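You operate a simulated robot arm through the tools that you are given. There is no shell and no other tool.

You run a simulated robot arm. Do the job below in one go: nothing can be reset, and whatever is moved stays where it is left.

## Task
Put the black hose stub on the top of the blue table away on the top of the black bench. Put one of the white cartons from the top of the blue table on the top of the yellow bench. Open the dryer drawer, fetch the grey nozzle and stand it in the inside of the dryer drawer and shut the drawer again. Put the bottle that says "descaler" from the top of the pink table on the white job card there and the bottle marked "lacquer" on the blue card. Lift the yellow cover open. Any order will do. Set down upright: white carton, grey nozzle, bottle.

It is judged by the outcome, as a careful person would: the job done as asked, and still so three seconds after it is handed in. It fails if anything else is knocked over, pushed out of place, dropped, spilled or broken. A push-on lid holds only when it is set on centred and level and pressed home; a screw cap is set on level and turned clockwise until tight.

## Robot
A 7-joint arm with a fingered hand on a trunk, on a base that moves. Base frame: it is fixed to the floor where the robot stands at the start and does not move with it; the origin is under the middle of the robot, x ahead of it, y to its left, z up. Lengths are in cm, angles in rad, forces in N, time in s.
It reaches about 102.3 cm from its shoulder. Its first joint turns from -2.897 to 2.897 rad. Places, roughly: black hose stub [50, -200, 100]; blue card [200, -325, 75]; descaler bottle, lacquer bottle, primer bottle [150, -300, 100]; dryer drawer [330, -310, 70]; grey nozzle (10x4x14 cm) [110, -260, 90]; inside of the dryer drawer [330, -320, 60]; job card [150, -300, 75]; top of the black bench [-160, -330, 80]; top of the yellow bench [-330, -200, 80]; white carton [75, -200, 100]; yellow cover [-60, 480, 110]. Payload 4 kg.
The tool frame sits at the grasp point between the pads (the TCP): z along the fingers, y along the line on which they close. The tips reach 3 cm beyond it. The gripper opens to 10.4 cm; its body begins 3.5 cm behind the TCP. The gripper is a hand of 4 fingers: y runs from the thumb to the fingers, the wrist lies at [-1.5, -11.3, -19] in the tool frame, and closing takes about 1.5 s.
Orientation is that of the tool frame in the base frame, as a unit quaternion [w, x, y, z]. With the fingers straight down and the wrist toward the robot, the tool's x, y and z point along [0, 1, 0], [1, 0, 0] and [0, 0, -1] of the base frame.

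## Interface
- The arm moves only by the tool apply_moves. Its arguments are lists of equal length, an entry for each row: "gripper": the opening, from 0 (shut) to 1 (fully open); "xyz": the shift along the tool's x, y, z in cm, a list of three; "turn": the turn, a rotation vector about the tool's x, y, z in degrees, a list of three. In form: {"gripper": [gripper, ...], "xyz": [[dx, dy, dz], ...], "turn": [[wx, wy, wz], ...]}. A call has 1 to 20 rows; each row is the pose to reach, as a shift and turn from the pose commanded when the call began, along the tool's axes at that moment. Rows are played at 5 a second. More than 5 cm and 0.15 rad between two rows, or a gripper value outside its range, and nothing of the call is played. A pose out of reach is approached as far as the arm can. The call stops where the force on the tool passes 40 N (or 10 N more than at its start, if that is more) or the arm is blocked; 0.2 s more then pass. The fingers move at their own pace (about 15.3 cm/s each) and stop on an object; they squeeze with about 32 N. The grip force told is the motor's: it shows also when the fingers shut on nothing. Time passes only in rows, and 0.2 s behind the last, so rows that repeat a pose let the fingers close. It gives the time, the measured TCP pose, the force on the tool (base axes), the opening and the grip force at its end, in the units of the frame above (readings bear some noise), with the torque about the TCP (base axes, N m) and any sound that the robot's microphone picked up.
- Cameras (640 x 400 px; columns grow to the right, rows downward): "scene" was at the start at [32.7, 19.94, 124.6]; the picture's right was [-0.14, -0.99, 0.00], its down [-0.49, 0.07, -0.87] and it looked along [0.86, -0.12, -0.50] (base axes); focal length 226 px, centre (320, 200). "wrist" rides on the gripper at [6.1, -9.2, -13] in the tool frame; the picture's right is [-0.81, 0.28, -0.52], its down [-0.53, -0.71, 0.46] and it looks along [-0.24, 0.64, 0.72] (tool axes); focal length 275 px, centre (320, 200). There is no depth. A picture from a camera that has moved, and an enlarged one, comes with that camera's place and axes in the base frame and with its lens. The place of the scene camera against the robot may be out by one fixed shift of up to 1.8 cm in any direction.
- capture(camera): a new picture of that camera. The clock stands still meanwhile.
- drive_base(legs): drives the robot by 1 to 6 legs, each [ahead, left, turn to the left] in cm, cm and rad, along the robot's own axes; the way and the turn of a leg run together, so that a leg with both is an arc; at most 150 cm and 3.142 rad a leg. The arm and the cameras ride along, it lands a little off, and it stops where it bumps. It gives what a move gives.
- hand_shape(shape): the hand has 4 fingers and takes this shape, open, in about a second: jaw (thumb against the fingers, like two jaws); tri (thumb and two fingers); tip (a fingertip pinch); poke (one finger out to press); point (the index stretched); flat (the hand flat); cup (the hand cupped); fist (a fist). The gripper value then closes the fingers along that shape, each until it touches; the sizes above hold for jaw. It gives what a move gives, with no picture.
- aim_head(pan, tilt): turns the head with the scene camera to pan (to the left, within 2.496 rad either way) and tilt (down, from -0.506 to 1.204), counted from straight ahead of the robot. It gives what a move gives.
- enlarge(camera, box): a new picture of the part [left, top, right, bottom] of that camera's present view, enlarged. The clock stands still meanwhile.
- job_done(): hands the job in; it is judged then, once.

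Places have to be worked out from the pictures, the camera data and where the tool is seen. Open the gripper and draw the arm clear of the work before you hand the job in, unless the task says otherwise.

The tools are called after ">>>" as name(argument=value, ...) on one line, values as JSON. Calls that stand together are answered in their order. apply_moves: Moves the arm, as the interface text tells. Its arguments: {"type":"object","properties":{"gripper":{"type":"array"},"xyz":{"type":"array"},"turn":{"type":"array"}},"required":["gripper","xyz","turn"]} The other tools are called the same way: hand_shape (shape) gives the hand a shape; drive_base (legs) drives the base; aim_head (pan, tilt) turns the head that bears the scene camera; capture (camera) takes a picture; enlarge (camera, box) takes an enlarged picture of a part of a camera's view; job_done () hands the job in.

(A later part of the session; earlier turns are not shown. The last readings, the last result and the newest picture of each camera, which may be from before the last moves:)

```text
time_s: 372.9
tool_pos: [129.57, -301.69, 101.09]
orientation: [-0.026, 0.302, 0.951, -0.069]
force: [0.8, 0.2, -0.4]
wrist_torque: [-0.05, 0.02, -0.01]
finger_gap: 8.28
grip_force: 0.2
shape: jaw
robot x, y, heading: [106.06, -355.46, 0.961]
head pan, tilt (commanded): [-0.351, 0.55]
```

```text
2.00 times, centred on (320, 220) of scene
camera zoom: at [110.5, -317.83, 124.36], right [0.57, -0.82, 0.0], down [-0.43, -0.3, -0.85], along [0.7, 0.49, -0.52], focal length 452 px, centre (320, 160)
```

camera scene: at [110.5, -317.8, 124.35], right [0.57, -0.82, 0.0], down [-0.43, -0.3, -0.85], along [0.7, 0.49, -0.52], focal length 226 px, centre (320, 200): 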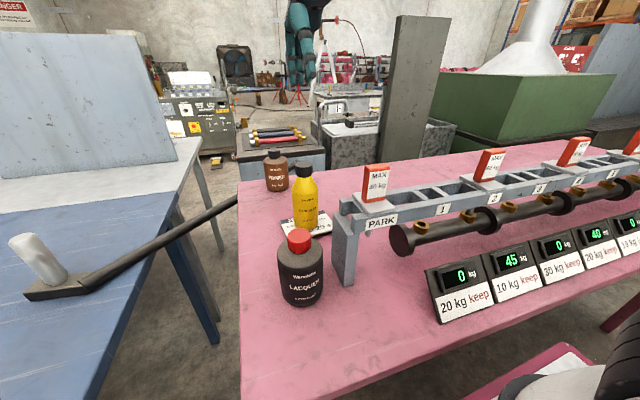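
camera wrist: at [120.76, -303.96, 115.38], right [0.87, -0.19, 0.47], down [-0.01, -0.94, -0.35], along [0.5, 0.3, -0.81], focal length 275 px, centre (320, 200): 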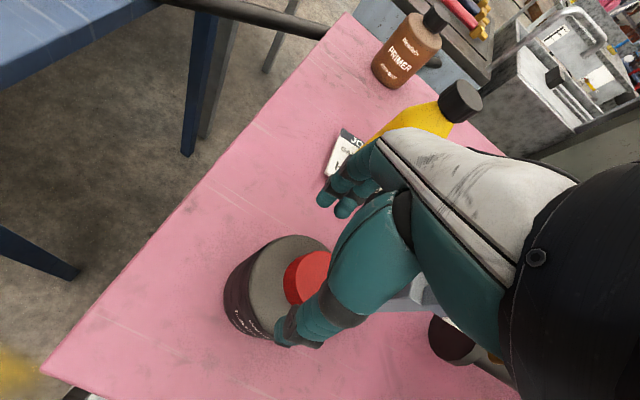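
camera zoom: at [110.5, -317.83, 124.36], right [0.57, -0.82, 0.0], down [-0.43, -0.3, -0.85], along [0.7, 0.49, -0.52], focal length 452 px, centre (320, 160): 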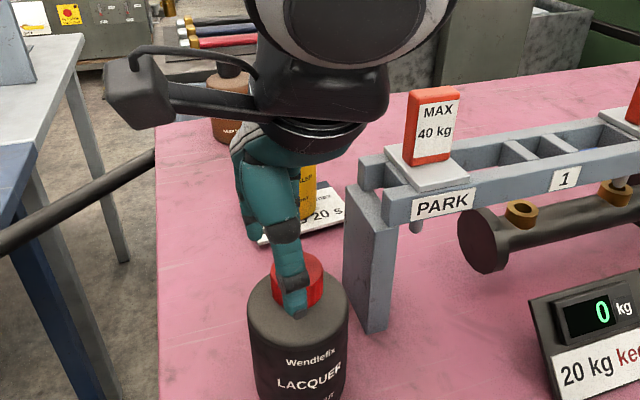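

The cap is now at about (129.1,-303.1). I shift to it, staying higher at z about 100.4, and close.

>>> apply_moves(gripper=[0.8, 0.8, 0.65, 0.5, 0.42, 0.36, 0.3, 0.25, 0.2, 0.2, 0.2], xyz=[[-0.4, -1.29, 0], [-0.4, -1.29, 0.9], [-0.4, -1.29, 0.9], [-0.4, -1.29, 0.9], [-0.4, -1.29, 0.9], [-0.4, -1.29, 0.9], [-0.4, -1.29, 0.9], [-0.4, -1.29, 0.9], [-0.4, -1.29, 0.9], [-0.4, -1.29, 0.9], [-0.4, -1.29, 0.9]], turn=[[0, 0, 0], [0, 0, 0], [0, 0, 0], [0, 0, 0], [0, 0, 0], [0, 0, 0], [0, 0, 0], [0, 0, 0], [0, 0, 0], [0, 0, 0], [0, 0, 0]])

>>> capture(camera="wrist")

>>> enlarge(camera="scene", box=[240, 120, 400, 320])

```text
time_s: 375.2
tool_pos: [129.15, -303.06, 100.42]
orientation: [-0.025, 0.301, 0.951, -0.07]
force: [-1.2, 0.9, -1.7]
wrist_torque: [0.11, -0.07, 0.03]
finger_gap: 3.02
grip_force: 31.9
shape: jaw
robot x, y, heading: [105.79, -355.71, 0.959]
head pan, tilt (commanded): [-0.351, 0.55]
```

```text
taken
camera wrist: at [120.31, -305.39, 114.67], right [0.87, -0.19, 0.47], down [-0.01, -0.94, -0.35], along [0.5, 0.3, -0.81], focal length 275 px, centre (320, 200)
```

wrist: 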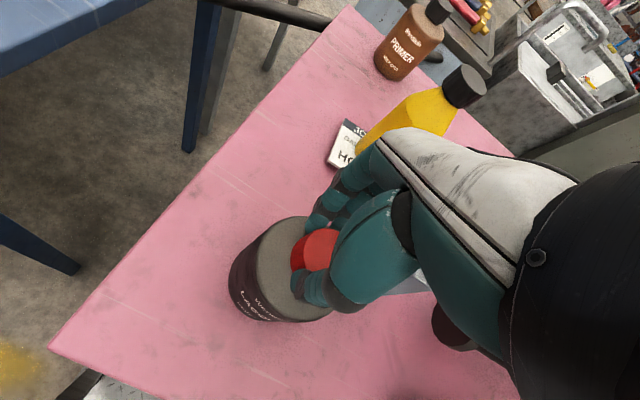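

```text
2.00 times, centred on (320, 220) of scene
camera zoom: at [110.49, -317.82, 124.36], right [0.57, -0.82, 0.0], down [-0.43, -0.3, -0.85], along [0.7, 0.49, -0.52], focal length 452 px, centre (320, 160)
```

zoom: 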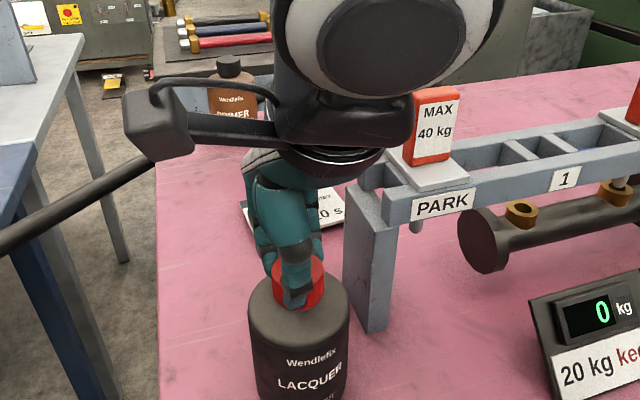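

Now the grip is firm and centred (about 32 N). I lift slowly.

>>> apply_moves(gripper=[0.2, 0.2, 0.2, 0.2, 0.2, 0.2], xyz=[[0, -0.05, -0.3], [0, -0.1, -0.7], [0, -0.2, -1.2], [0, -0.3, -2], [0, -0.45, -3], [0, -0.6, -4]], turn=[[0, 0, 0], [0, 0, 0], [0, 0, 0], [0, 0, 0], [0, 0, 0], [0, 0, 0]])

>>> capture(camera="wrist")

>>> enlarge(camera="scene", box=[240, 120, 400, 320])

```text
time_s: 376.6
tool_pos: [129.26, -303.01, 104.32]
orientation: [-0.026, 0.301, 0.951, -0.07]
force: [-0.7, -0.1, -4.1]
wrist_torque: [-0.01, 0.01, 0.0]
finger_gap: 3.01
grip_force: 32.2
shape: jaw
robot x, y, heading: [106.21, -355.24, 0.963]
head pan, tilt (commanded): [-0.351, 0.55]
```

```text
taken
camera wrist: at [120.29, -305.42, 118.64], right [0.87, -0.18, 0.47], down [-0.01, -0.94, -0.35], along [0.5, 0.3, -0.81], focal length 275 px, centre (320, 200)
```

wrist: 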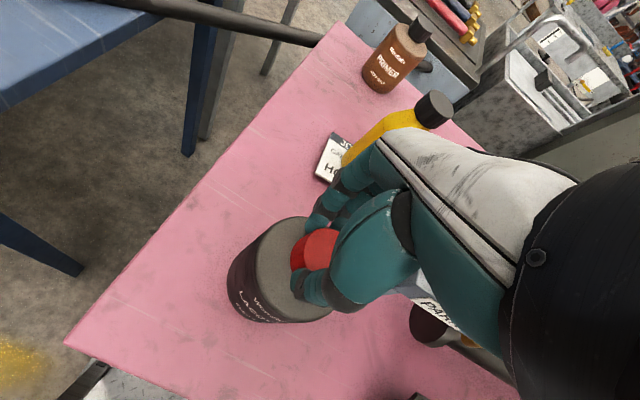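

```text
2.00 times, centred on (320, 220) of scene
camera zoom: at [110.5, -317.81, 124.35], right [0.57, -0.82, 0.0], down [-0.43, -0.3, -0.85], along [0.7, 0.49, -0.52], focal length 452 px, centre (320, 160)
```

zoom: 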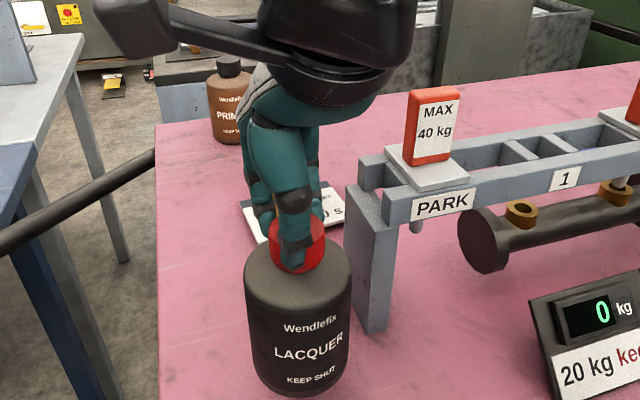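

The bottle hangs upright. I raise it above the tags and carry it over the rack toward the blue card.

>>> apply_moves(gripper=[0.2, 0.2, 0.2, 0.2, 0.2, 0.2, 0.2, 0.2, 0.2, 0.2, 0.2, 0.2, 0.2, 0.2, 0.2, 0.2, 0.2, 0.2, 0.2, 0.2], xyz=[[0, -0.6, -4.2], [0, -1.2, -8.4], [0, -1.9, -12.7], [0, -2.5, -17], [0, -3.1, -21.2], [0, -3.75, -25.4], [-4.12, -2.3, -25.6], [-8.24, -0.84, -25.8], [-12.36, 0.62, -26.05], [-16.5, 2.07, -26.26], [-20.6, 3.53, -26.5], [-24.7, 4.98, -26.7], [-28.85, 6.44, -26.9], [-33, 7.9, -27.1], [-37.1, 9.35, -27.3], [-41.2, 10.8, -27.55], [-45.3, 12.26, -27.8], [-49.5, 13.7, -28], [-53.6, 15.2, -28.2], [-57.7, 16.6, -28.4]], turn=[[0, 0, 0], [0, 0, 0], [0, 0, 0], [0, 0, 0], [0, 0, 0], [0, 0, 0], [0, 0, 0], [0, 0, 0], [0, 0, 0], [0, 0, 0], [0, 0, 0], [0, 0, 0], [0, 0, 0], [0, 0, 0], [0, 0, 0], [0, 0, 0], [0, 0, 0], [0, 0, 0], [0, 0, 0], [0, 0, 0]])

>>> capture(camera="wrist")

>>> capture(camera="scene")

```text
time_s: 380.9
tool_pos: [188.19, -319.76, 129.7]
orientation: [-0.025, 0.301, 0.951, -0.069]
force: [-1.7, 0.7, -3.4]
wrist_torque: [0.06, 0.02, 0.0]
finger_gap: 2.94
grip_force: 32.2
shape: jaw
robot x, y, heading: [106.06, -355.32, 0.961]
head pan, tilt (commanded): [-0.351, 0.55]
```

```text
taken
camera wrist: at [179.32, -322.07, 143.94], right [0.87, -0.18, 0.47], down [-0.01, -0.94, -0.35], along [0.5, 0.3, -0.81], focal length 275 px, centre (320, 200)
```

wrist: 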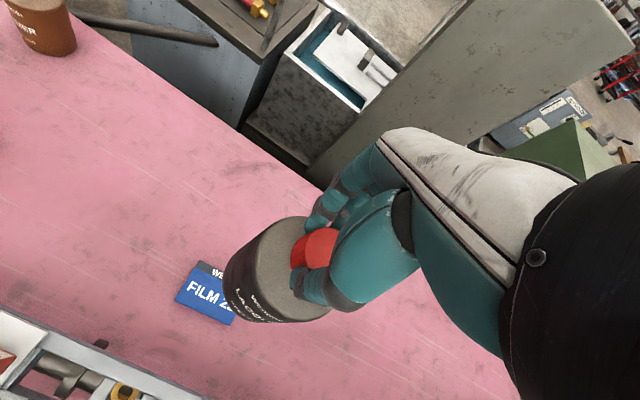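

```text
taken
camera scene: at [110.45, -317.83, 124.36], right [0.57, -0.82, 0.0], down [-0.43, -0.3, -0.85], along [0.7, 0.49, -0.52], focal length 226 px, centre (320, 200)
```

scene: 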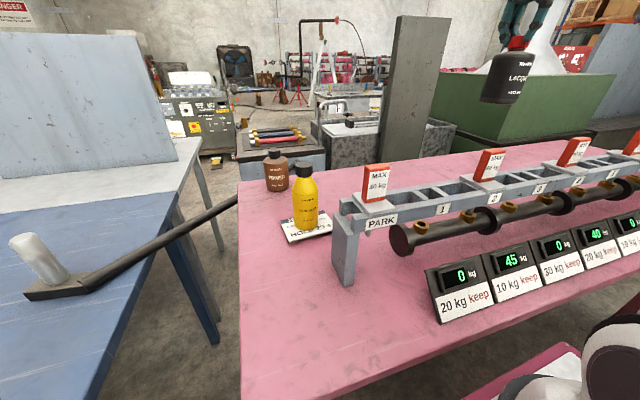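

The card position is confirmed; I lower to just above it.

>>> apply_moves(gripper=[0.2, 0.2, 0.2, 0.2, 0.2, 0.2, 0.2], xyz=[[0, 1, 4.2], [0, 1.65, 8.5], [0, 2.3, 12.7], [0, 2.9, 17], [0, 3.5, 21.2], [0, 4.15, 25], [0, 4.15, 25]], turn=[[0, 0, 0], [0, 0, 0], [0, 0, 0], [0, 0, 0], [0, 0, 0], [0, 0, 0], [0, 0, 0]])

>>> capture(camera="wrist")

>>> enlarge(camera="scene", box=[400, 80, 600, 240])

```text
time_s: 382.4
tool_pos: [188.44, -319.23, 104.28]
orientation: [-0.026, 0.301, 0.951, -0.07]
force: [0.8, -0.2, -5.2]
wrist_torque: [0.03, 0.04, 0.01]
finger_gap: 2.91
grip_force: 32.0
shape: jaw
robot x, y, heading: [105.92, -355.39, 0.958]
head pan, tilt (commanded): [-0.351, 0.55]
```

```text
taken
camera wrist: at [179.51, -321.52, 118.48], right [0.87, -0.18, 0.47], down [-0.01, -0.94, -0.35], along [0.5, 0.3, -0.81], focal length 275 px, centre (320, 200)
```

wrist: 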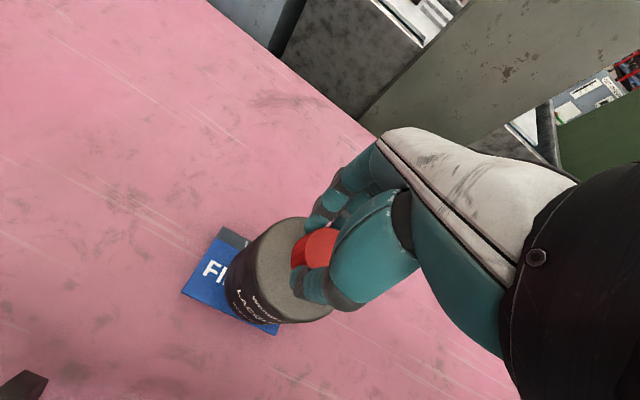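

```text
2.50 times, centred on (500, 160) of scene
camera zoom: at [110.51, -317.83, 124.36], right [0.57, -0.82, 0.0], down [-0.43, -0.3, -0.85], along [0.7, 0.49, -0.52], focal length 566 px, centre (-130, 300)
```

zoom: 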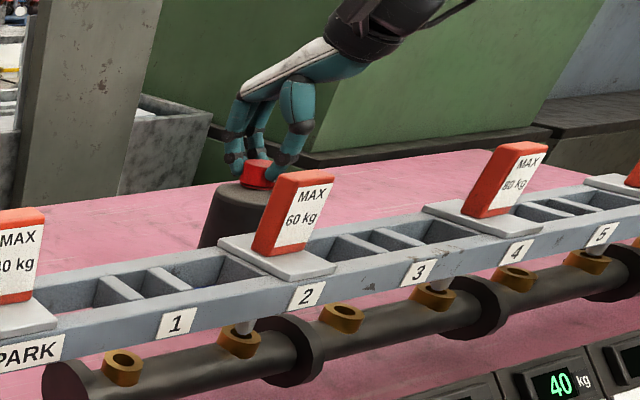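

Aligned with the card centre. I lower gently to contact.

>>> apply_moves(gripper=[0.2, 0.2, 0.2, 0.2, 0.2, 0.2, 0.2, 0.2, 0.2], xyz=[[-0.1, 0.1, 1], [-0.1, 0.2, 1.6], [-0.1, 0.3, 2], [-0.1, 0.35, 2.3], [-0.1, 0.4, 2.6], [-0.1, 0.42, 2.8], [-0.1, 0.45, 3], [-0.1, 0.47, 3.2], [-0.1, 0.5, 3.4]], turn=[[0, 0, 0], [0, 0, 0], [0, 0, 0], [0, 0, 0], [0, 0, 0], [0, 0, 0], [0, 0, 0], [0, 0, 0], [0, 0, 0]])

>>> capture(camera="wrist")

```text
time_s: 384.2
tool_pos: [188.58, -319.33, 101.52]
orientation: [-0.023, 0.303, 0.951, -0.066]
force: [-4.4, -1.2, 20.1]
wrist_torque: [0.02, 0.06, -0.01]
finger_gap: 3.21
grip_force: 32.4
shape: jaw
robot x, y, heading: [106.3, -355.66, 0.961]
head pan, tilt (commanded): [-0.351, 0.55]
stopped in row 8: the force on the tool passed its limit at 42 N (the readings are from after the stop); the commanded pose is now the measured one
```

```text
taken
camera wrist: at [179.56, -321.64, 115.79], right [0.86, -0.19, 0.47], down [-0.01, -0.94, -0.35], along [0.51, 0.3, -0.81], focal length 275 px, centre (320, 200)
```

wrist: 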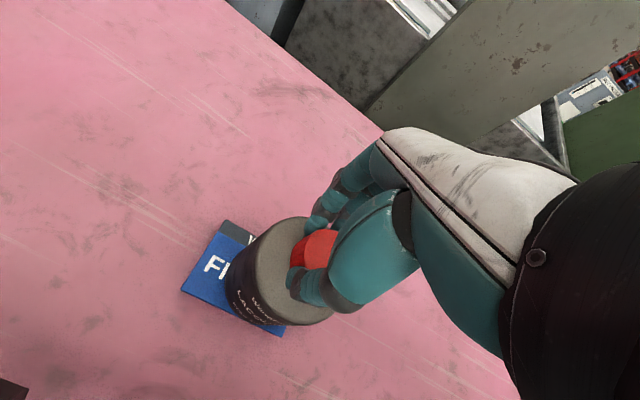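

Contact made; I relieve the pressure slightly, then release.

>>> apply_moves(gripper=[0.2, 0.2, 0.35, 0.4, 0.45, 0.5, 0.6, 0.7, 0.85, 0.85], xyz=[[0, 0, -0.15], [0, 0, -0.25], [0, 0, -0.25], [0, 0, -0.25], [0, -0.05, -0.5], [0, -0.1, -0.8], [0, -0.15, -1], [0, -0.15, -1], [0, -0.15, -1], [0, -0.15, -1]], turn=[[0, 0, 0], [0, 0, 0], [0, 0, 0], [0, 0, 0], [0, 0, 0], [0, 0, 0], [0, 0, 0], [0, 0, 0], [0, 0, 0], [0, 0, 0]])

>>> capture(camera="wrist")

>>> enlarge(camera="scene", box=[400, 80, 600, 240])

```text
time_s: 386.4
tool_pos: [188.62, -319.34, 102.36]
orientation: [-0.024, 0.301, 0.951, -0.067]
force: [-0.3, -0.6, 0.0]
wrist_torque: [-0.01, -0.02, -0.01]
finger_gap: 8.82
grip_force: 0.1
shape: jaw
robot x, y, heading: [106.49, -355.35, 0.962]
head pan, tilt (commanded): [-0.351, 0.55]
```

```text
taken
camera wrist: at [179.59, -321.62, 116.55], right [0.86, -0.19, 0.47], down [-0.01, -0.94, -0.35], along [0.5, 0.3, -0.81], focal length 275 px, centre (320, 200)
```

wrist: 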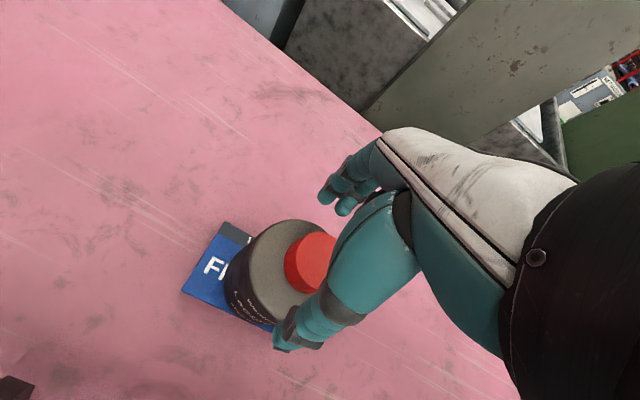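

```text
2.50 times, centred on (500, 160) of scene
camera zoom: at [110.5, -317.83, 124.36], right [0.57, -0.82, 0.0], down [-0.43, -0.3, -0.85], along [0.7, 0.49, -0.52], focal length 566 px, centre (-130, 300)
```

zoom: 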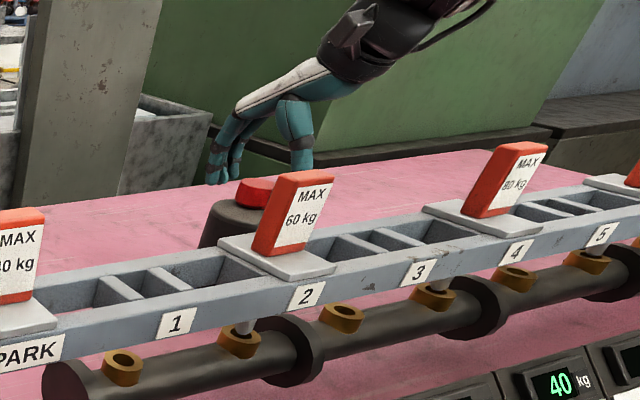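

The bottle stands free on the blue card. I rise straight up and check both bottles.

>>> apply_moves(gripper=[0.9, 0.9, 0.9, 0.9, 0.9, 0.9, 0.9, 0.9], xyz=[[0, -0.2, -1.5], [0, -0.5, -4], [0, -1.1, -8], [0, -1.7, -12], [0, -2.3, -16.5], [0, -2.9, -21], [0, -3.5, -25.5], [0, -4.1, -29]], turn=[[0, 0, 0], [0, 0, 0], [0, 0, 0], [0, 0, 0], [0, 0, 0], [0, 0, 0], [0, 0, 0], [0, 0, 0]])

>>> capture(camera="wrist")

>>> capture(camera="scene")

```text
time_s: 388.2
tool_pos: [188.93, -319.33, 131.3]
orientation: [-0.025, 0.302, 0.951, -0.068]
force: [-0.6, 0.1, 0.6]
wrist_torque: [0.02, 0.0, 0.01]
finger_gap: 9.39
grip_force: 0.1
shape: jaw
robot x, y, heading: [105.75, -355.27, 0.961]
head pan, tilt (commanded): [-0.351, 0.55]
```

```text
taken
camera wrist: at [179.92, -321.68, 145.62], right [0.86, -0.19, 0.47], down [-0.01, -0.94, -0.35], along [0.5, 0.3, -0.81], focal length 275 px, centre (320, 200)
```

wrist: 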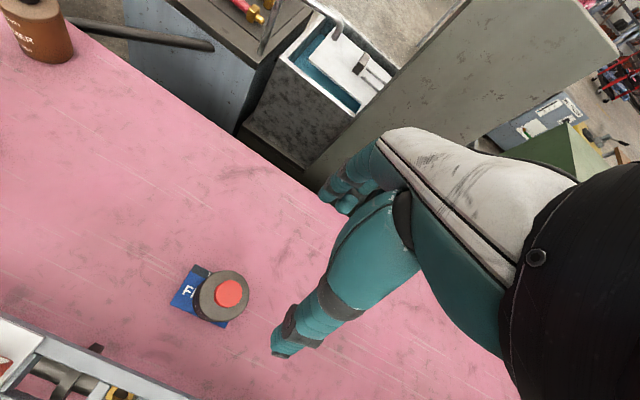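

```text
taken
camera scene: at [110.5, -317.83, 124.36], right [0.57, -0.82, 0.0], down [-0.43, -0.3, -0.85], along [0.7, 0.49, -0.52], focal length 226 px, centre (320, 200)
```

scene: 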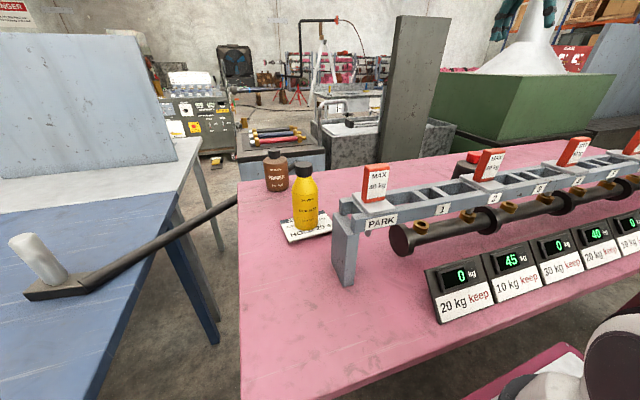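

I enlarge to verify the lacquer bottle's seat on the blue card.

>>> enlarge(camera="wrist", box=[140, 240, 300, 350])

>>> enlarge(camera="scene", box=[240, 130, 400, 260])

```text
3.64 times, centred on (220, 295) of wrist
camera zoom: at [179.92, -321.68, 145.62], right [0.86, -0.19, 0.47], down [-0.01, -0.94, -0.35], along [0.5, 0.3, -0.81], focal length 1001 px, centre (684, -146)
```

zoom: 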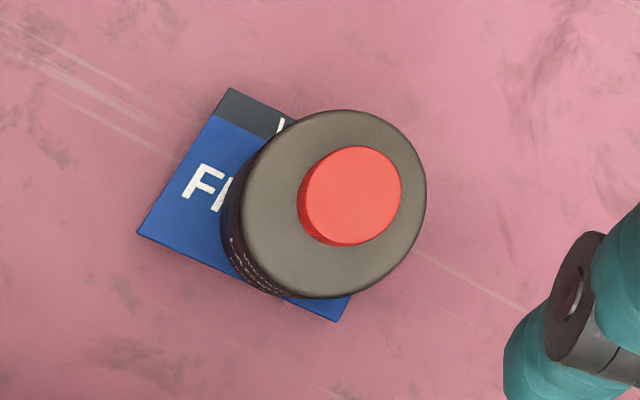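

```text
3.08 times, centred on (320, 195) of scene
camera zoom: at [110.5, -317.83, 124.36], right [0.57, -0.82, 0.0], down [-0.43, -0.3, -0.85], along [0.7, 0.49, -0.52], focal length 696 px, centre (320, 215)
```

zoom: 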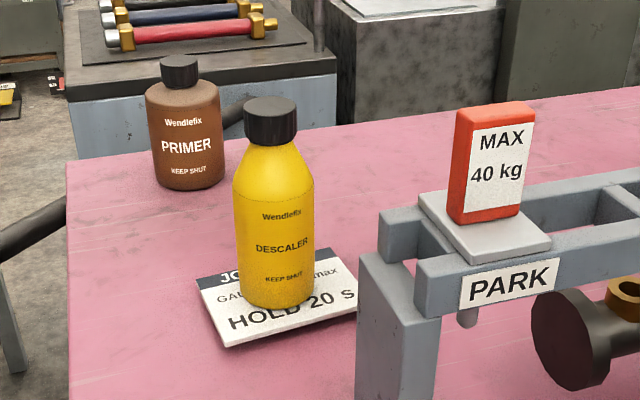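

Both bottles stand on their cards. I bring the hand back to the centre, level it, and strafe left to study the nozzle and its hose.

>>> apply_moves(gripper=[0.9, 0.9, 0.9, 0.9, 0.9, 0.9, 0.9, 0.9, 0.9, 0.9], xyz=[[4, -0.7, 0], [8, -1.4, 0], [12, -2.1, 0], [16, -2.8, 0], [20, -3.5, 0], [24, -4.2, 0], [28, -4.9, 0], [32, -5.6, 0], [36, -6.3, 0], [40, -7, 0]], turn=[[-1, 0, 0], [-2, 0, 0], [-3, 0, 0], [-4, 0, 0], [-5, 0, 0], [-6, 0, 0], [-7, 0, 0], [-8, 0, 0], [-8.2, 0, 0], [-8.2, 0, 0]])

>>> drive_base(legs=[[0, 0, -0.034], [0, 45, 0]])

>>> aim_head(pan=0, tilt=0.6)

>>> capture(camera="scene")

>>> capture(camera="wrist")

```text
time_s: 390.4
tool_pos: [152.21, -301.93, 132.65]
orientation: [-0.002, 0.303, 0.953, 0.001]
force: [0.3, 0.0, -0.2]
wrist_torque: [0.01, -0.01, 0.0]
finger_gap: 9.33
grip_force: 0.1
shape: jaw
robot x, y, heading: [106.17, -355.1, 0.964]
head pan, tilt (commanded): [-0.351, 0.55]
```

```text
time_s: 393.5
tool_pos: [118.66, -277.04, 132.86]
orientation: [-0.003, 0.322, 0.947, 0.001]
force: [-0.4, 1.1, 0.6]
wrist_torque: [0.0, -0.03, 0.0]
finger_gap: 9.35
grip_force: 0.1
shape: jaw
robot x, y, heading: [70.32, -328.5, 0.919]
head pan, tilt (commanded): [-0.351, 0.55]
```

```text
time_s: 394.3
tool_pos: [118.65, -276.92, 132.58]
orientation: [-0.002, 0.321, 0.947, 0.0]
force: [-0.3, -0.1, 0.2]
wrist_torque: [-0.01, -0.02, 0.02]
finger_gap: 9.36
grip_force: 0.0
shape: jaw
robot x, y, heading: [70.44, -328.81, 0.924]
head pan, tilt (commanded): [0.0, 0.6]
```

```text
taken
camera scene: at [74.16, -289.0, 123.91], right [0.8, -0.61, 0.0], down [-0.34, -0.45, -0.83], along [0.5, 0.66, -0.56], focal length 226 px, centre (320, 200)
```

scene: 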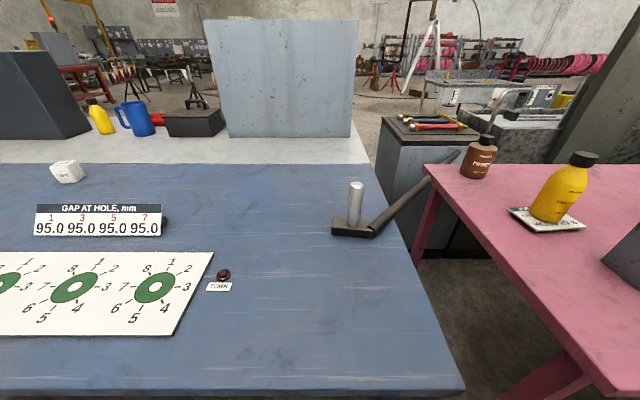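

```text
taken
camera wrist: at [108.37, -280.44, 145.83], right [0.81, -0.28, 0.51], down [-0.01, -0.89, -0.46], along [0.58, 0.36, -0.73], focal length 275 px, centre (320, 200)
```

wrist: 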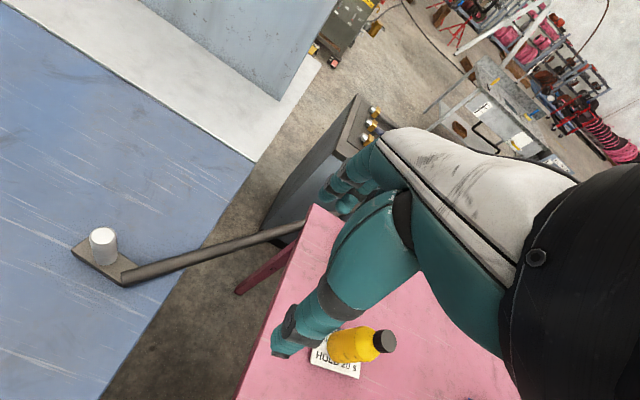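

I enlarge the nozzle and hose in both views.

>>> enlarge(camera="scene", box=[310, 130, 500, 260])

>>> enlarge(camera="wrist", box=[50, 180, 330, 320])

```text
3.08 times, centred on (405, 195) of scene
camera zoom: at [74.16, -289.0, 123.91], right [0.8, -0.61, 0.0], down [-0.34, -0.45, -0.83], along [0.5, 0.66, -0.56], focal length 696 px, centre (58, 215)
```

zoom: 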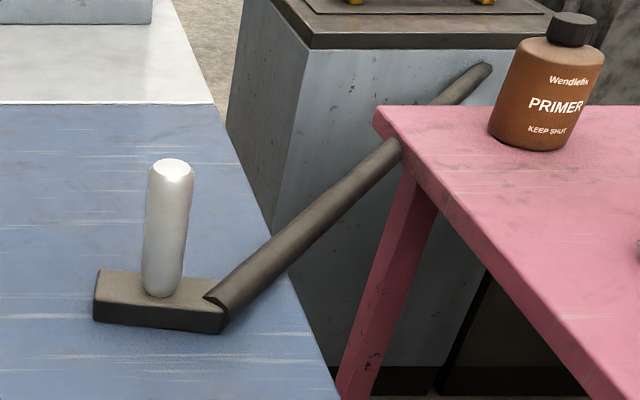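

```text
2.29 times, centred on (190, 250) of wrist
camera zoom: at [108.37, -280.44, 145.83], right [0.81, -0.28, 0.51], down [-0.01, -0.89, -0.46], along [0.58, 0.36, -0.73], focal length 629 px, centre (617, 86)
```

zoom: 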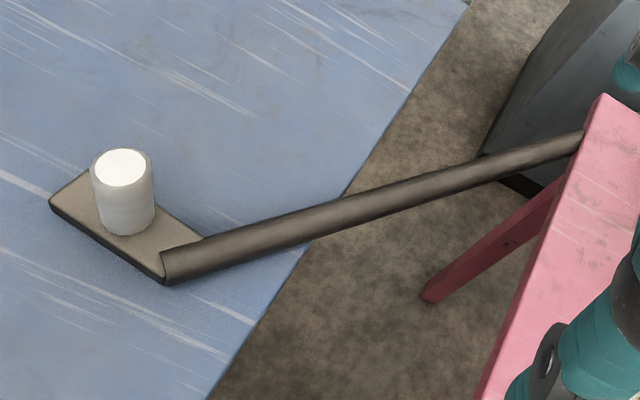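

The hose is attached to the right end of the nozzle's black foot and runs straight to a port on the grey cabinet. The nozzle itself is at about (105.9,-261.2), top near z=98. I move above it to grasp the grey cylinder and test how the hose behaves.

>>> apply_moves(gripper=[0.9, 0.9, 0.9, 0.9, 0.9, 0.9, 0.9], xyz=[[3, 0.7, 3.5], [6, 1.4, 7], [9, 2.1, 10.5], [12, 2.8, 14], [15, 3.5, 17.5], [18, 4.2, 21], [19.7, 4.7, 24]], turn=[[0, 0, 0], [0, 0, 0], [0, 0, 0], [0, 0, 0], [0, 0, 0], [0, 0, 0], [0, 0, 0]])

>>> capture(camera="wrist")

>>> enlarge(camera="scene", box=[290, 110, 450, 260])

```text
time_s: 395.9
tool_pos: [105.8, -261.19, 108.79]
orientation: [-0.004, 0.321, 0.947, 0.001]
force: [0.2, -0.5, 1.3]
wrist_torque: [0.05, -0.04, 0.02]
finger_gap: 9.35
grip_force: 0.0
shape: jaw
robot x, y, heading: [70.47, -328.42, 0.921]
head pan, tilt (commanded): [0.0, 0.6]
```

```text
taken
camera wrist: at [95.52, -264.69, 121.86], right [0.81, -0.28, 0.51], down [-0.01, -0.89, -0.46], along [0.58, 0.37, -0.73], focal length 275 px, centre (320, 200)
```

wrist: 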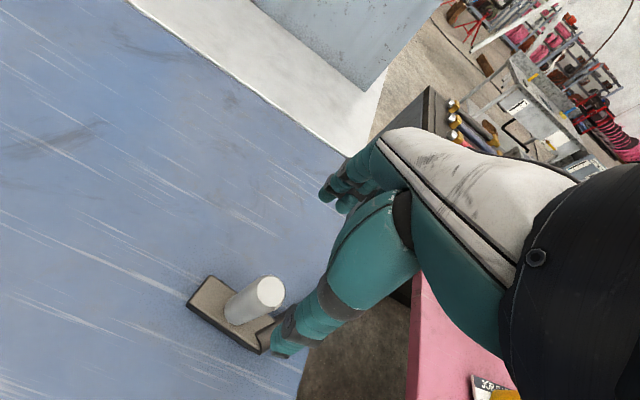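

```text
2.67 times, centred on (370, 185) of scene
camera zoom: at [74.16, -289.02, 123.91], right [0.8, -0.6, 0.0], down [-0.34, -0.45, -0.83], along [0.5, 0.66, -0.56], focal length 603 px, centre (187, 240)
```

zoom: 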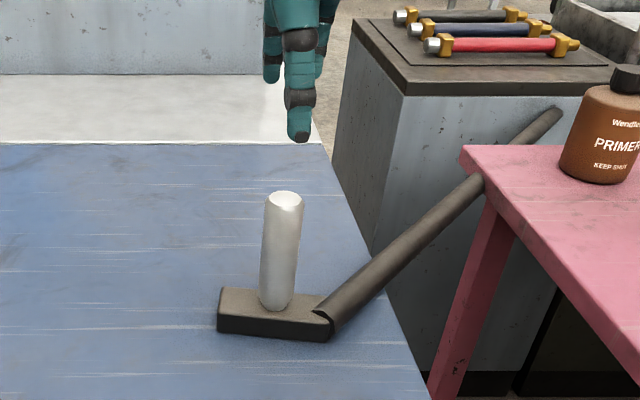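

Projection shows the cylinder about 0.7 cm left of the TCP; I correct and descend over it.

>>> apply_moves(gripper=[0.85, 0.8, 0.8, 0.8, 0.8, 0.8], xyz=[[0.6, 0, 3.5], [0.6, 0, 7], [0.6, 0, 10.5], [0.6, 0, 13], [0.6, 0, 14.3], [0.6, 0, 14.3]], turn=[[0, 0, 0], [0, 0, 0], [0, 0, 0], [0, 0, 0], [0, 0, 0], [0, 0, 0]])

>>> capture(camera="wrist")

>>> enlarge(camera="scene", box=[290, 110, 450, 260])

```text
time_s: 397.3
tool_pos: [105.2, -260.5, 94.31]
orientation: [-0.004, 0.321, 0.947, 0.001]
force: [-0.2, 0.4, -1.1]
wrist_torque: [0.02, 0.0, -0.01]
finger_gap: 8.33
grip_force: 0.0
shape: jaw
robot x, y, heading: [70.56, -328.61, 0.919]
head pan, tilt (commanded): [0.0, 0.6]
```

```text
taken
camera wrist: at [94.94, -264.12, 107.49], right [0.81, -0.28, 0.51], down [-0.01, -0.89, -0.46], along [0.58, 0.36, -0.73], focal length 275 px, centre (320, 200)
```

wrist: 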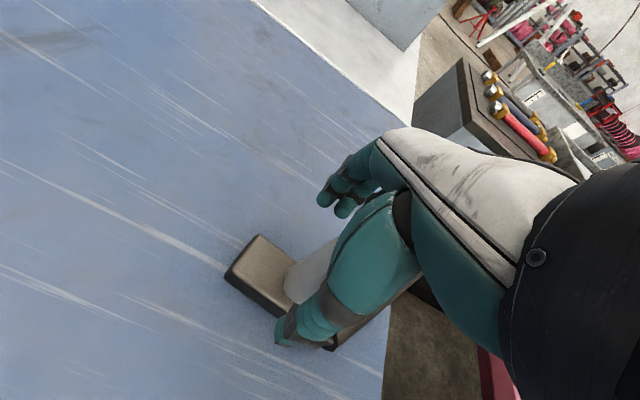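

```text
2.67 times, centred on (370, 185) of scene
camera zoom: at [74.16, -288.99, 123.91], right [0.8, -0.6, 0.0], down [-0.34, -0.45, -0.82], along [0.5, 0.66, -0.57], focal length 603 px, centre (187, 240)
```

zoom: 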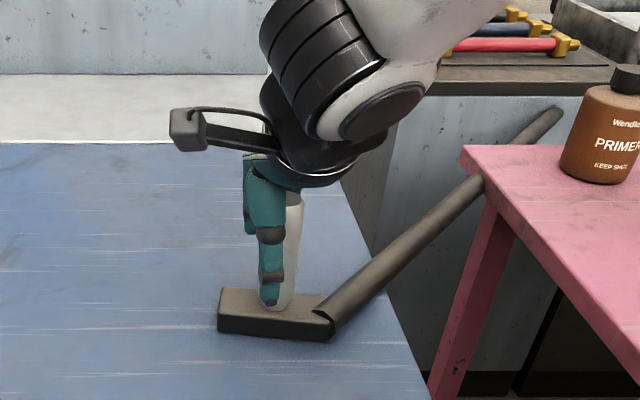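

The thumb appears left of the cylinder, so the wrist estimate was the better one. I shift right 1.2 cm.

>>> apply_moves(gripper=[0.8, 0.8, 0.8], xyz=[[-0.6, -0.2, 0], [-1.3, -0.5, 0], [-1.3, -0.5, 0]], turn=[[0, 0, 0], [0, 0, 0], [0, 0, 0]])

>>> enlarge(camera="scene", box=[290, 110, 450, 260])

```text
time_s: 398.1
tool_pos: [105.9, -261.72, 94.57]
orientation: [-0.003, 0.322, 0.947, 0.0]
force: [0.6, -0.3, 0.7]
wrist_torque: [-0.03, 0.02, 0.03]
finger_gap: 8.35
grip_force: 0.0
shape: jaw
robot x, y, heading: [70.58, -328.52, 0.924]
head pan, tilt (commanded): [0.0, 0.6]
```

```text
2.67 times, centred on (370, 185) of scene
camera zoom: at [74.15, -288.99, 123.91], right [0.8, -0.6, 0.0], down [-0.34, -0.45, -0.83], along [0.5, 0.66, -0.57], focal length 603 px, centre (187, 240)
```

zoom: 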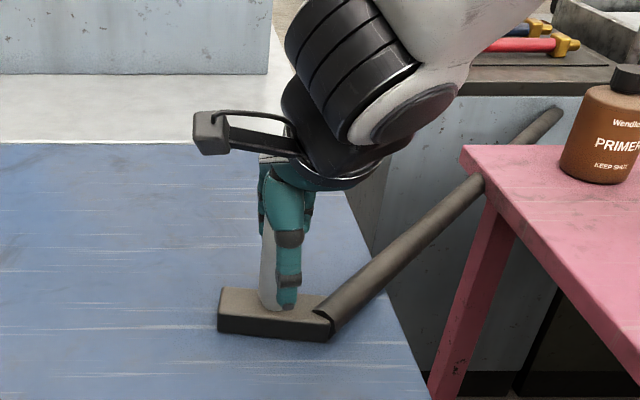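

Centred now. I close the fingers on the cylinder.

>>> apply_moves(gripper=[0.65, 0.5, 0.35, 0.25, 0.2, 0.2, 0.2, 0.2, 0.2], xyz=[[0, 0, 0], [0, 0, 0], [0, 0, 0], [0, 0, 0], [0, 0, 0], [0, 0, 0], [0, 0, 0], [0, 0, 0], [0, 0, 0]], turn=[[0, 0, 0], [0, 0, 0], [0, 0, 0], [0, 0, 0], [0, 0, 0], [0, 0, 0], [0, 0, 0], [0, 0, 0], [0, 0, 0]])

>>> apply_moves(gripper=[0.2, 0.2, 0.2, 0.2, 0.2, 0.2], xyz=[[0, 0, -0.5], [0, 0, -1], [0, 0, -2], [0, 0, -4], [0, 0, -6], [0, 0, -8]], turn=[[0, 0, 0], [0, 0, 0], [0, 0, 0], [0, 0, 0], [0, 0, 0], [0, 0, 0]])

>>> capture(camera="scene")

>>> capture(camera="wrist")

```text
time_s: 400.1
tool_pos: [105.89, -261.7, 94.43]
orientation: [-0.003, 0.321, 0.947, 0.001]
force: [-0.3, -0.6, 0.3]
wrist_torque: [-0.01, -0.02, -0.01]
finger_gap: 2.42
grip_force: 32.4
shape: jaw
robot x, y, heading: [70.73, -328.38, 0.923]
head pan, tilt (commanded): [0.0, 0.6]
```

```text
time_s: 401.5
tool_pos: [106.11, -262.02, 102.59]
orientation: [-0.003, 0.322, 0.947, 0.0]
force: [-0.2, 0.3, -2.6]
wrist_torque: [0.02, 0.02, 0.03]
finger_gap: 2.42
grip_force: 32.1
shape: jaw
robot x, y, heading: [70.41, -328.56, 0.917]
head pan, tilt (commanded): [0.0, 0.6]
```

```text
taken
camera scene: at [74.16, -288.98, 123.9], right [0.8, -0.6, 0.0], down [-0.34, -0.45, -0.82], along [0.5, 0.66, -0.57], focal length 226 px, centre (320, 200)
```

scene: 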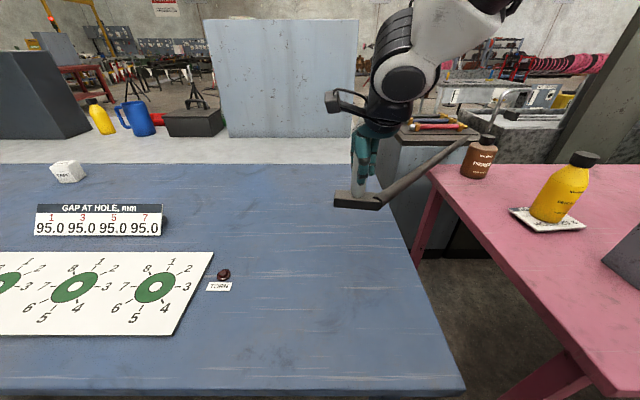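

```text
taken
camera wrist: at [95.82, -265.51, 115.65], right [0.81, -0.28, 0.51], down [-0.01, -0.89, -0.46], along [0.58, 0.36, -0.73], focal length 275 px, centre (320, 200)
```

wrist: 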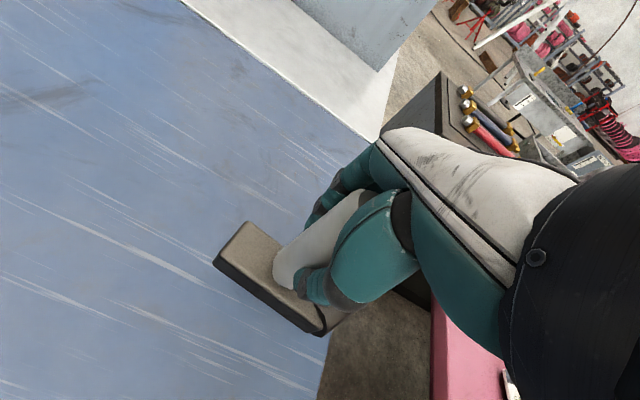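

The nozzle lifts freely with the hose following (only its weight of about 2.6 N). I test the hose by drawing the nozzle back and up while watching the force.

>>> apply_moves(gripper=[0.2, 0.2, 0.2, 0.2, 0.2, 0.2, 0.2, 0.2, 0.2, 0.2], xyz=[[0, -1, -4], [0, -2, -8], [0, -4, -12], [0, -7, -15], [0, -10, -17], [0, -13, -18], [0, -16, -19], [0, -19, -20], [0, -22, -20], [0, -25, -20]], turn=[[0, 0, 0], [0, 0, 0], [0, 0, 0], [0, 0, 0], [0, 0, 0], [0, 0, 0], [0, 0, 0], [0, 0, 0], [0, 0, 0], [0, 0, 0]])

>>> capture(camera="scene")

>>> capture(camera="wrist")

```text
time_s: 403.7
tool_pos: [90.88, -281.71, 122.37]
orientation: [-0.002, 0.322, 0.947, 0.0]
force: [-0.1, 1.2, -2.5]
wrist_torque: [-0.03, -0.03, -0.04]
finger_gap: 2.42
grip_force: 31.8
shape: jaw
robot x, y, heading: [70.59, -328.26, 0.925]
head pan, tilt (commanded): [0.0, 0.6]
```

```text
taken
camera scene: at [74.17, -288.97, 123.9], right [0.8, -0.6, 0.0], down [-0.34, -0.45, -0.82], along [0.5, 0.66, -0.57], focal length 226 px, centre (320, 200)
```

scene: 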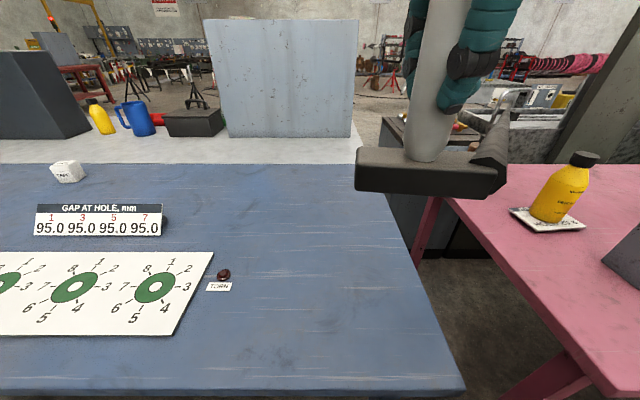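

```text
taken
camera wrist: at [80.55, -285.19, 135.57], right [0.81, -0.28, 0.51], down [-0.01, -0.89, -0.46], along [0.58, 0.36, -0.73], focal length 275 px, centre (320, 200)
```

wrist: 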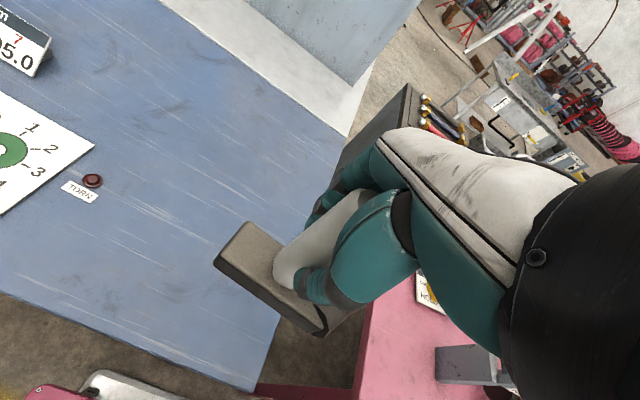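

No tension at about 112 cm. I back out into the aisle and turn toward +u, checking the force at each step to learn the hose's limit.

>>> drive_base(legs=[[-22, 0, 0], [0, 0, -1.57]])

>>> drive_base(legs=[[60, 0, 0]])

>>> aim_head(pan=0.5, tilt=0.35)

>>> capture(camera="scene")

```text
time_s: 409.4
tool_pos: [102.46, -369.36, 122.46]
orientation: [-0.002, 0.91, 0.414, 0.003]
force: [-0.7, -0.1, -1.8]
wrist_torque: [0.02, -0.01, 0.01]
finger_gap: 2.38
grip_force: 31.9
shape: jaw
robot x, y, heading: [57.11, -346.24, -0.71]
head pan, tilt (commanded): [0.0, 0.6]
```

```text
time_s: 412.8
tool_pos: [148.86, -408.67, 122.64]
orientation: [-0.001, 0.909, 0.416, 0.002]
force: [0.7, -0.4, -2.6]
wrist_torque: [0.04, -0.03, 0.03]
finger_gap: 2.35
grip_force: 32.2
shape: jaw
robot x, y, heading: [103.11, -385.5, -0.708]
head pan, tilt (commanded): [0.0, 0.6]
```

```text
time_s: 413.8
tool_pos: [148.73, -408.6, 122.56]
orientation: [-0.001, 0.909, 0.417, 0.002]
force: [0.4, -0.5, -2.5]
wrist_torque: [0.0, -0.01, 0.01]
finger_gap: 2.37
grip_force: 31.9
shape: jaw
robot x, y, heading: [103.87, -385.72, -0.702]
head pan, tilt (commanded): [0.499, 0.351]
```

```text
taken
camera scene: at [143.25, -386.73, 126.18], right [-0.21, -0.98, 0.0], down [-0.34, 0.07, -0.94], along [0.92, -0.19, -0.34], focal length 226 px, centre (320, 200)
```

scene: 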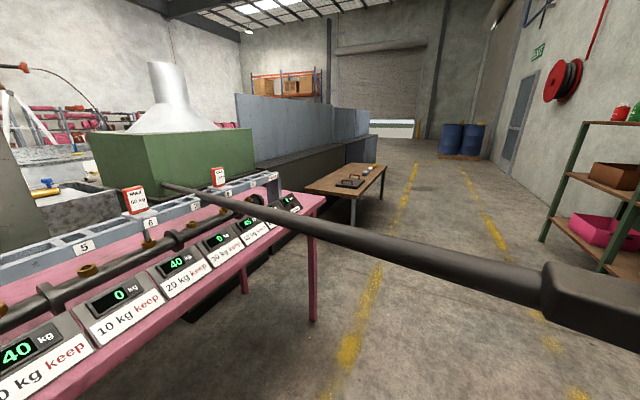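

The hose no longer points to the cabinet as I had assumed; I look around to see where it really ends now.

>>> aim_head(pan=1.2, tilt=0.4)

>>> capture(camera="scene")

>>> aim_head(pan=0.75, tilt=0.35)

>>> capture(camera="scene")

>>> capture(camera="wrist")

```text
time_s: 414.8
tool_pos: [148.72, -408.71, 122.61]
orientation: [-0.002, 0.909, 0.417, 0.002]
force: [-0.1, 0.2, -3.2]
wrist_torque: [0.01, 0.02, -0.01]
finger_gap: 2.35
grip_force: 31.4
shape: jaw
robot x, y, heading: [103.08, -385.68, -0.707]
head pan, tilt (commanded): [1.201, 0.4]
```

```text
taken
camera scene: at [142.29, -380.42, 125.73], right [0.47, -0.88, 0.0], down [-0.34, -0.18, -0.92], along [0.81, 0.44, -0.39], focal length 226 px, centre (320, 200)
```

scene: 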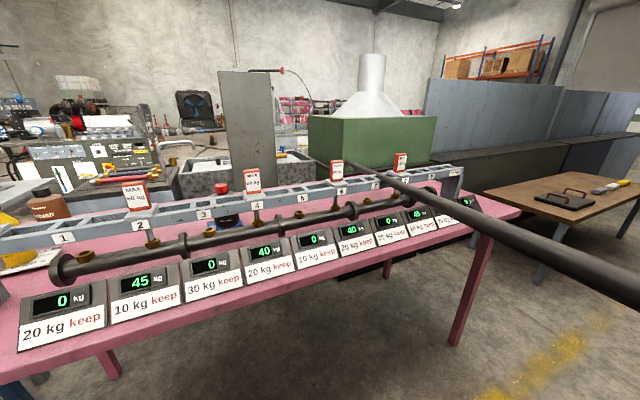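

```text
time_s: 415.7
tool_pos: [148.8, -408.56, 122.46]
orientation: [-0.001, 0.909, 0.417, 0.002]
force: [0.1, -0.1, -2.1]
wrist_torque: [-0.01, -0.01, 0.0]
finger_gap: 2.38
grip_force: 32.1
shape: jaw
robot x, y, heading: [102.92, -385.51, -0.701]
head pan, tilt (commanded): [0.75, 0.351]
```

```text
taken
camera scene: at [143.44, -384.39, 126.18], right [0.05, -1.0, 0.0], down [-0.34, -0.02, -0.94], along [0.94, 0.04, -0.34], focal length 226 px, centre (320, 200)
```

scene: 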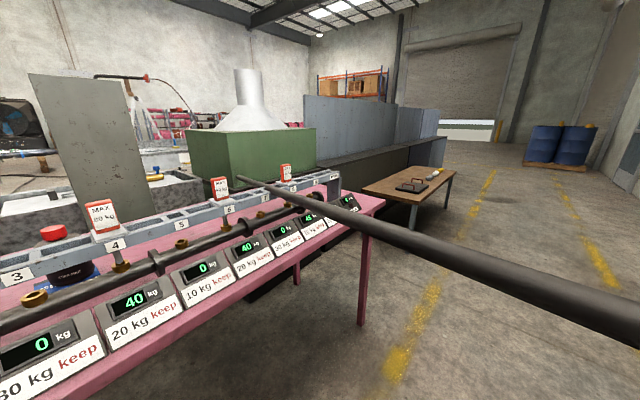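

```text
taken
camera wrist: at [145.83, -397.97, 135.6], right [-0.32, -0.8, 0.51], down [-0.89, 0.06, -0.46], along [0.33, -0.6, -0.73], focal length 275 px, centre (320, 200)
```

wrist: 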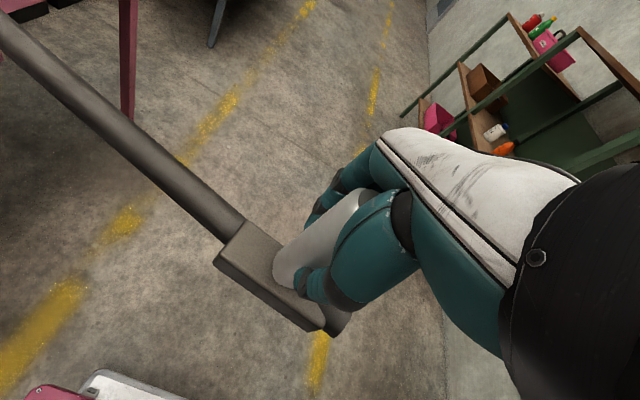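

I enlarge the far end of the hose.

>>> enlarge(camera="scene", box=[160, 110, 360, 230])

>>> aim_head(pan=1.2, tilt=0.4)

>>> enlarge(camera="scene", box=[240, 110, 440, 230])

```text
3.20 times, centred on (260, 170) of scene
camera zoom: at [143.44, -384.39, 126.18], right [0.05, -1.0, 0.0], down [-0.34, -0.02, -0.94], along [0.94, 0.04, -0.34], focal length 724 px, centre (512, 296)
```

zoom: 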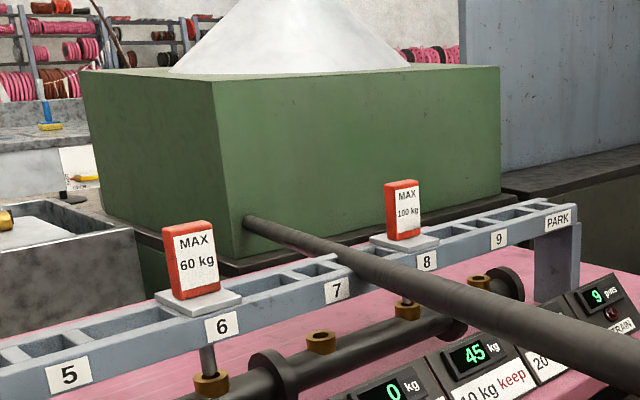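

```text
time_s: 416.6
tool_pos: [148.74, -408.69, 122.47]
orientation: [-0.001, 0.909, 0.417, 0.003]
force: [-0.6, -0.2, -3.1]
wrist_torque: [0.01, -0.04, 0.02]
finger_gap: 2.38
grip_force: 32.2
shape: jaw
robot x, y, heading: [103.43, -385.5, -0.706]
head pan, tilt (commanded): [1.201, 0.4]
```

```text
3.20 times, centred on (340, 170) of scene
camera zoom: at [142.29, -380.42, 125.73], right [0.47, -0.88, 0.0], down [-0.34, -0.18, -0.92], along [0.81, 0.44, -0.39], focal length 724 px, centre (256, 296)
```

zoom: 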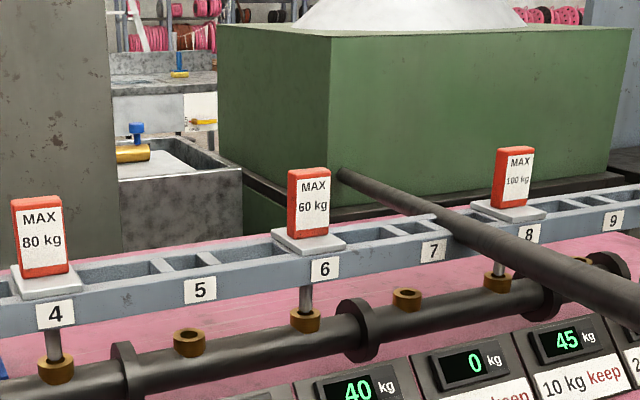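

The hose is a straight, non-solid line from the nozzle to a port on the left bench across the front aisle, and it was this same hose that crossed that aisle. I test its limit by stretching the arm away from that port while watching the force.

>>> apply_moves(gripper=[0.15, 0.15, 0.15, 0.15, 0.15, 0.15, 0.15, 0.15, 0.15, 0.15], xyz=[[-4, 0, 0], [-8, 0, 0], [-12, 0, 0], [-16, 0, 0], [-20, 0, 0], [-24, 0, 0], [-28, 0, 0], [-32, 0, 0], [-36, 0, 0], [-40, 0, 0]], turn=[[0, 0, 0], [0, 0, 0], [0, 0, 0], [0, 0, 0], [0, 0, 0], [0, 0, 0], [0, 0, 0], [0, 0, 0], [0, 0, 0], [0, 0, 0]])

```text
time_s: 418.8
tool_pos: [122.87, -438.9, 122.27]
orientation: [0.0, 0.909, 0.416, 0.002]
force: [0.4, -1.2, -2.2]
wrist_torque: [0.0, -0.03, -0.02]
finger_gap: 2.33
grip_force: 32.2
shape: jaw
robot x, y, heading: [103.17, -385.65, -0.707]
head pan, tilt (commanded): [1.201, 0.4]
```

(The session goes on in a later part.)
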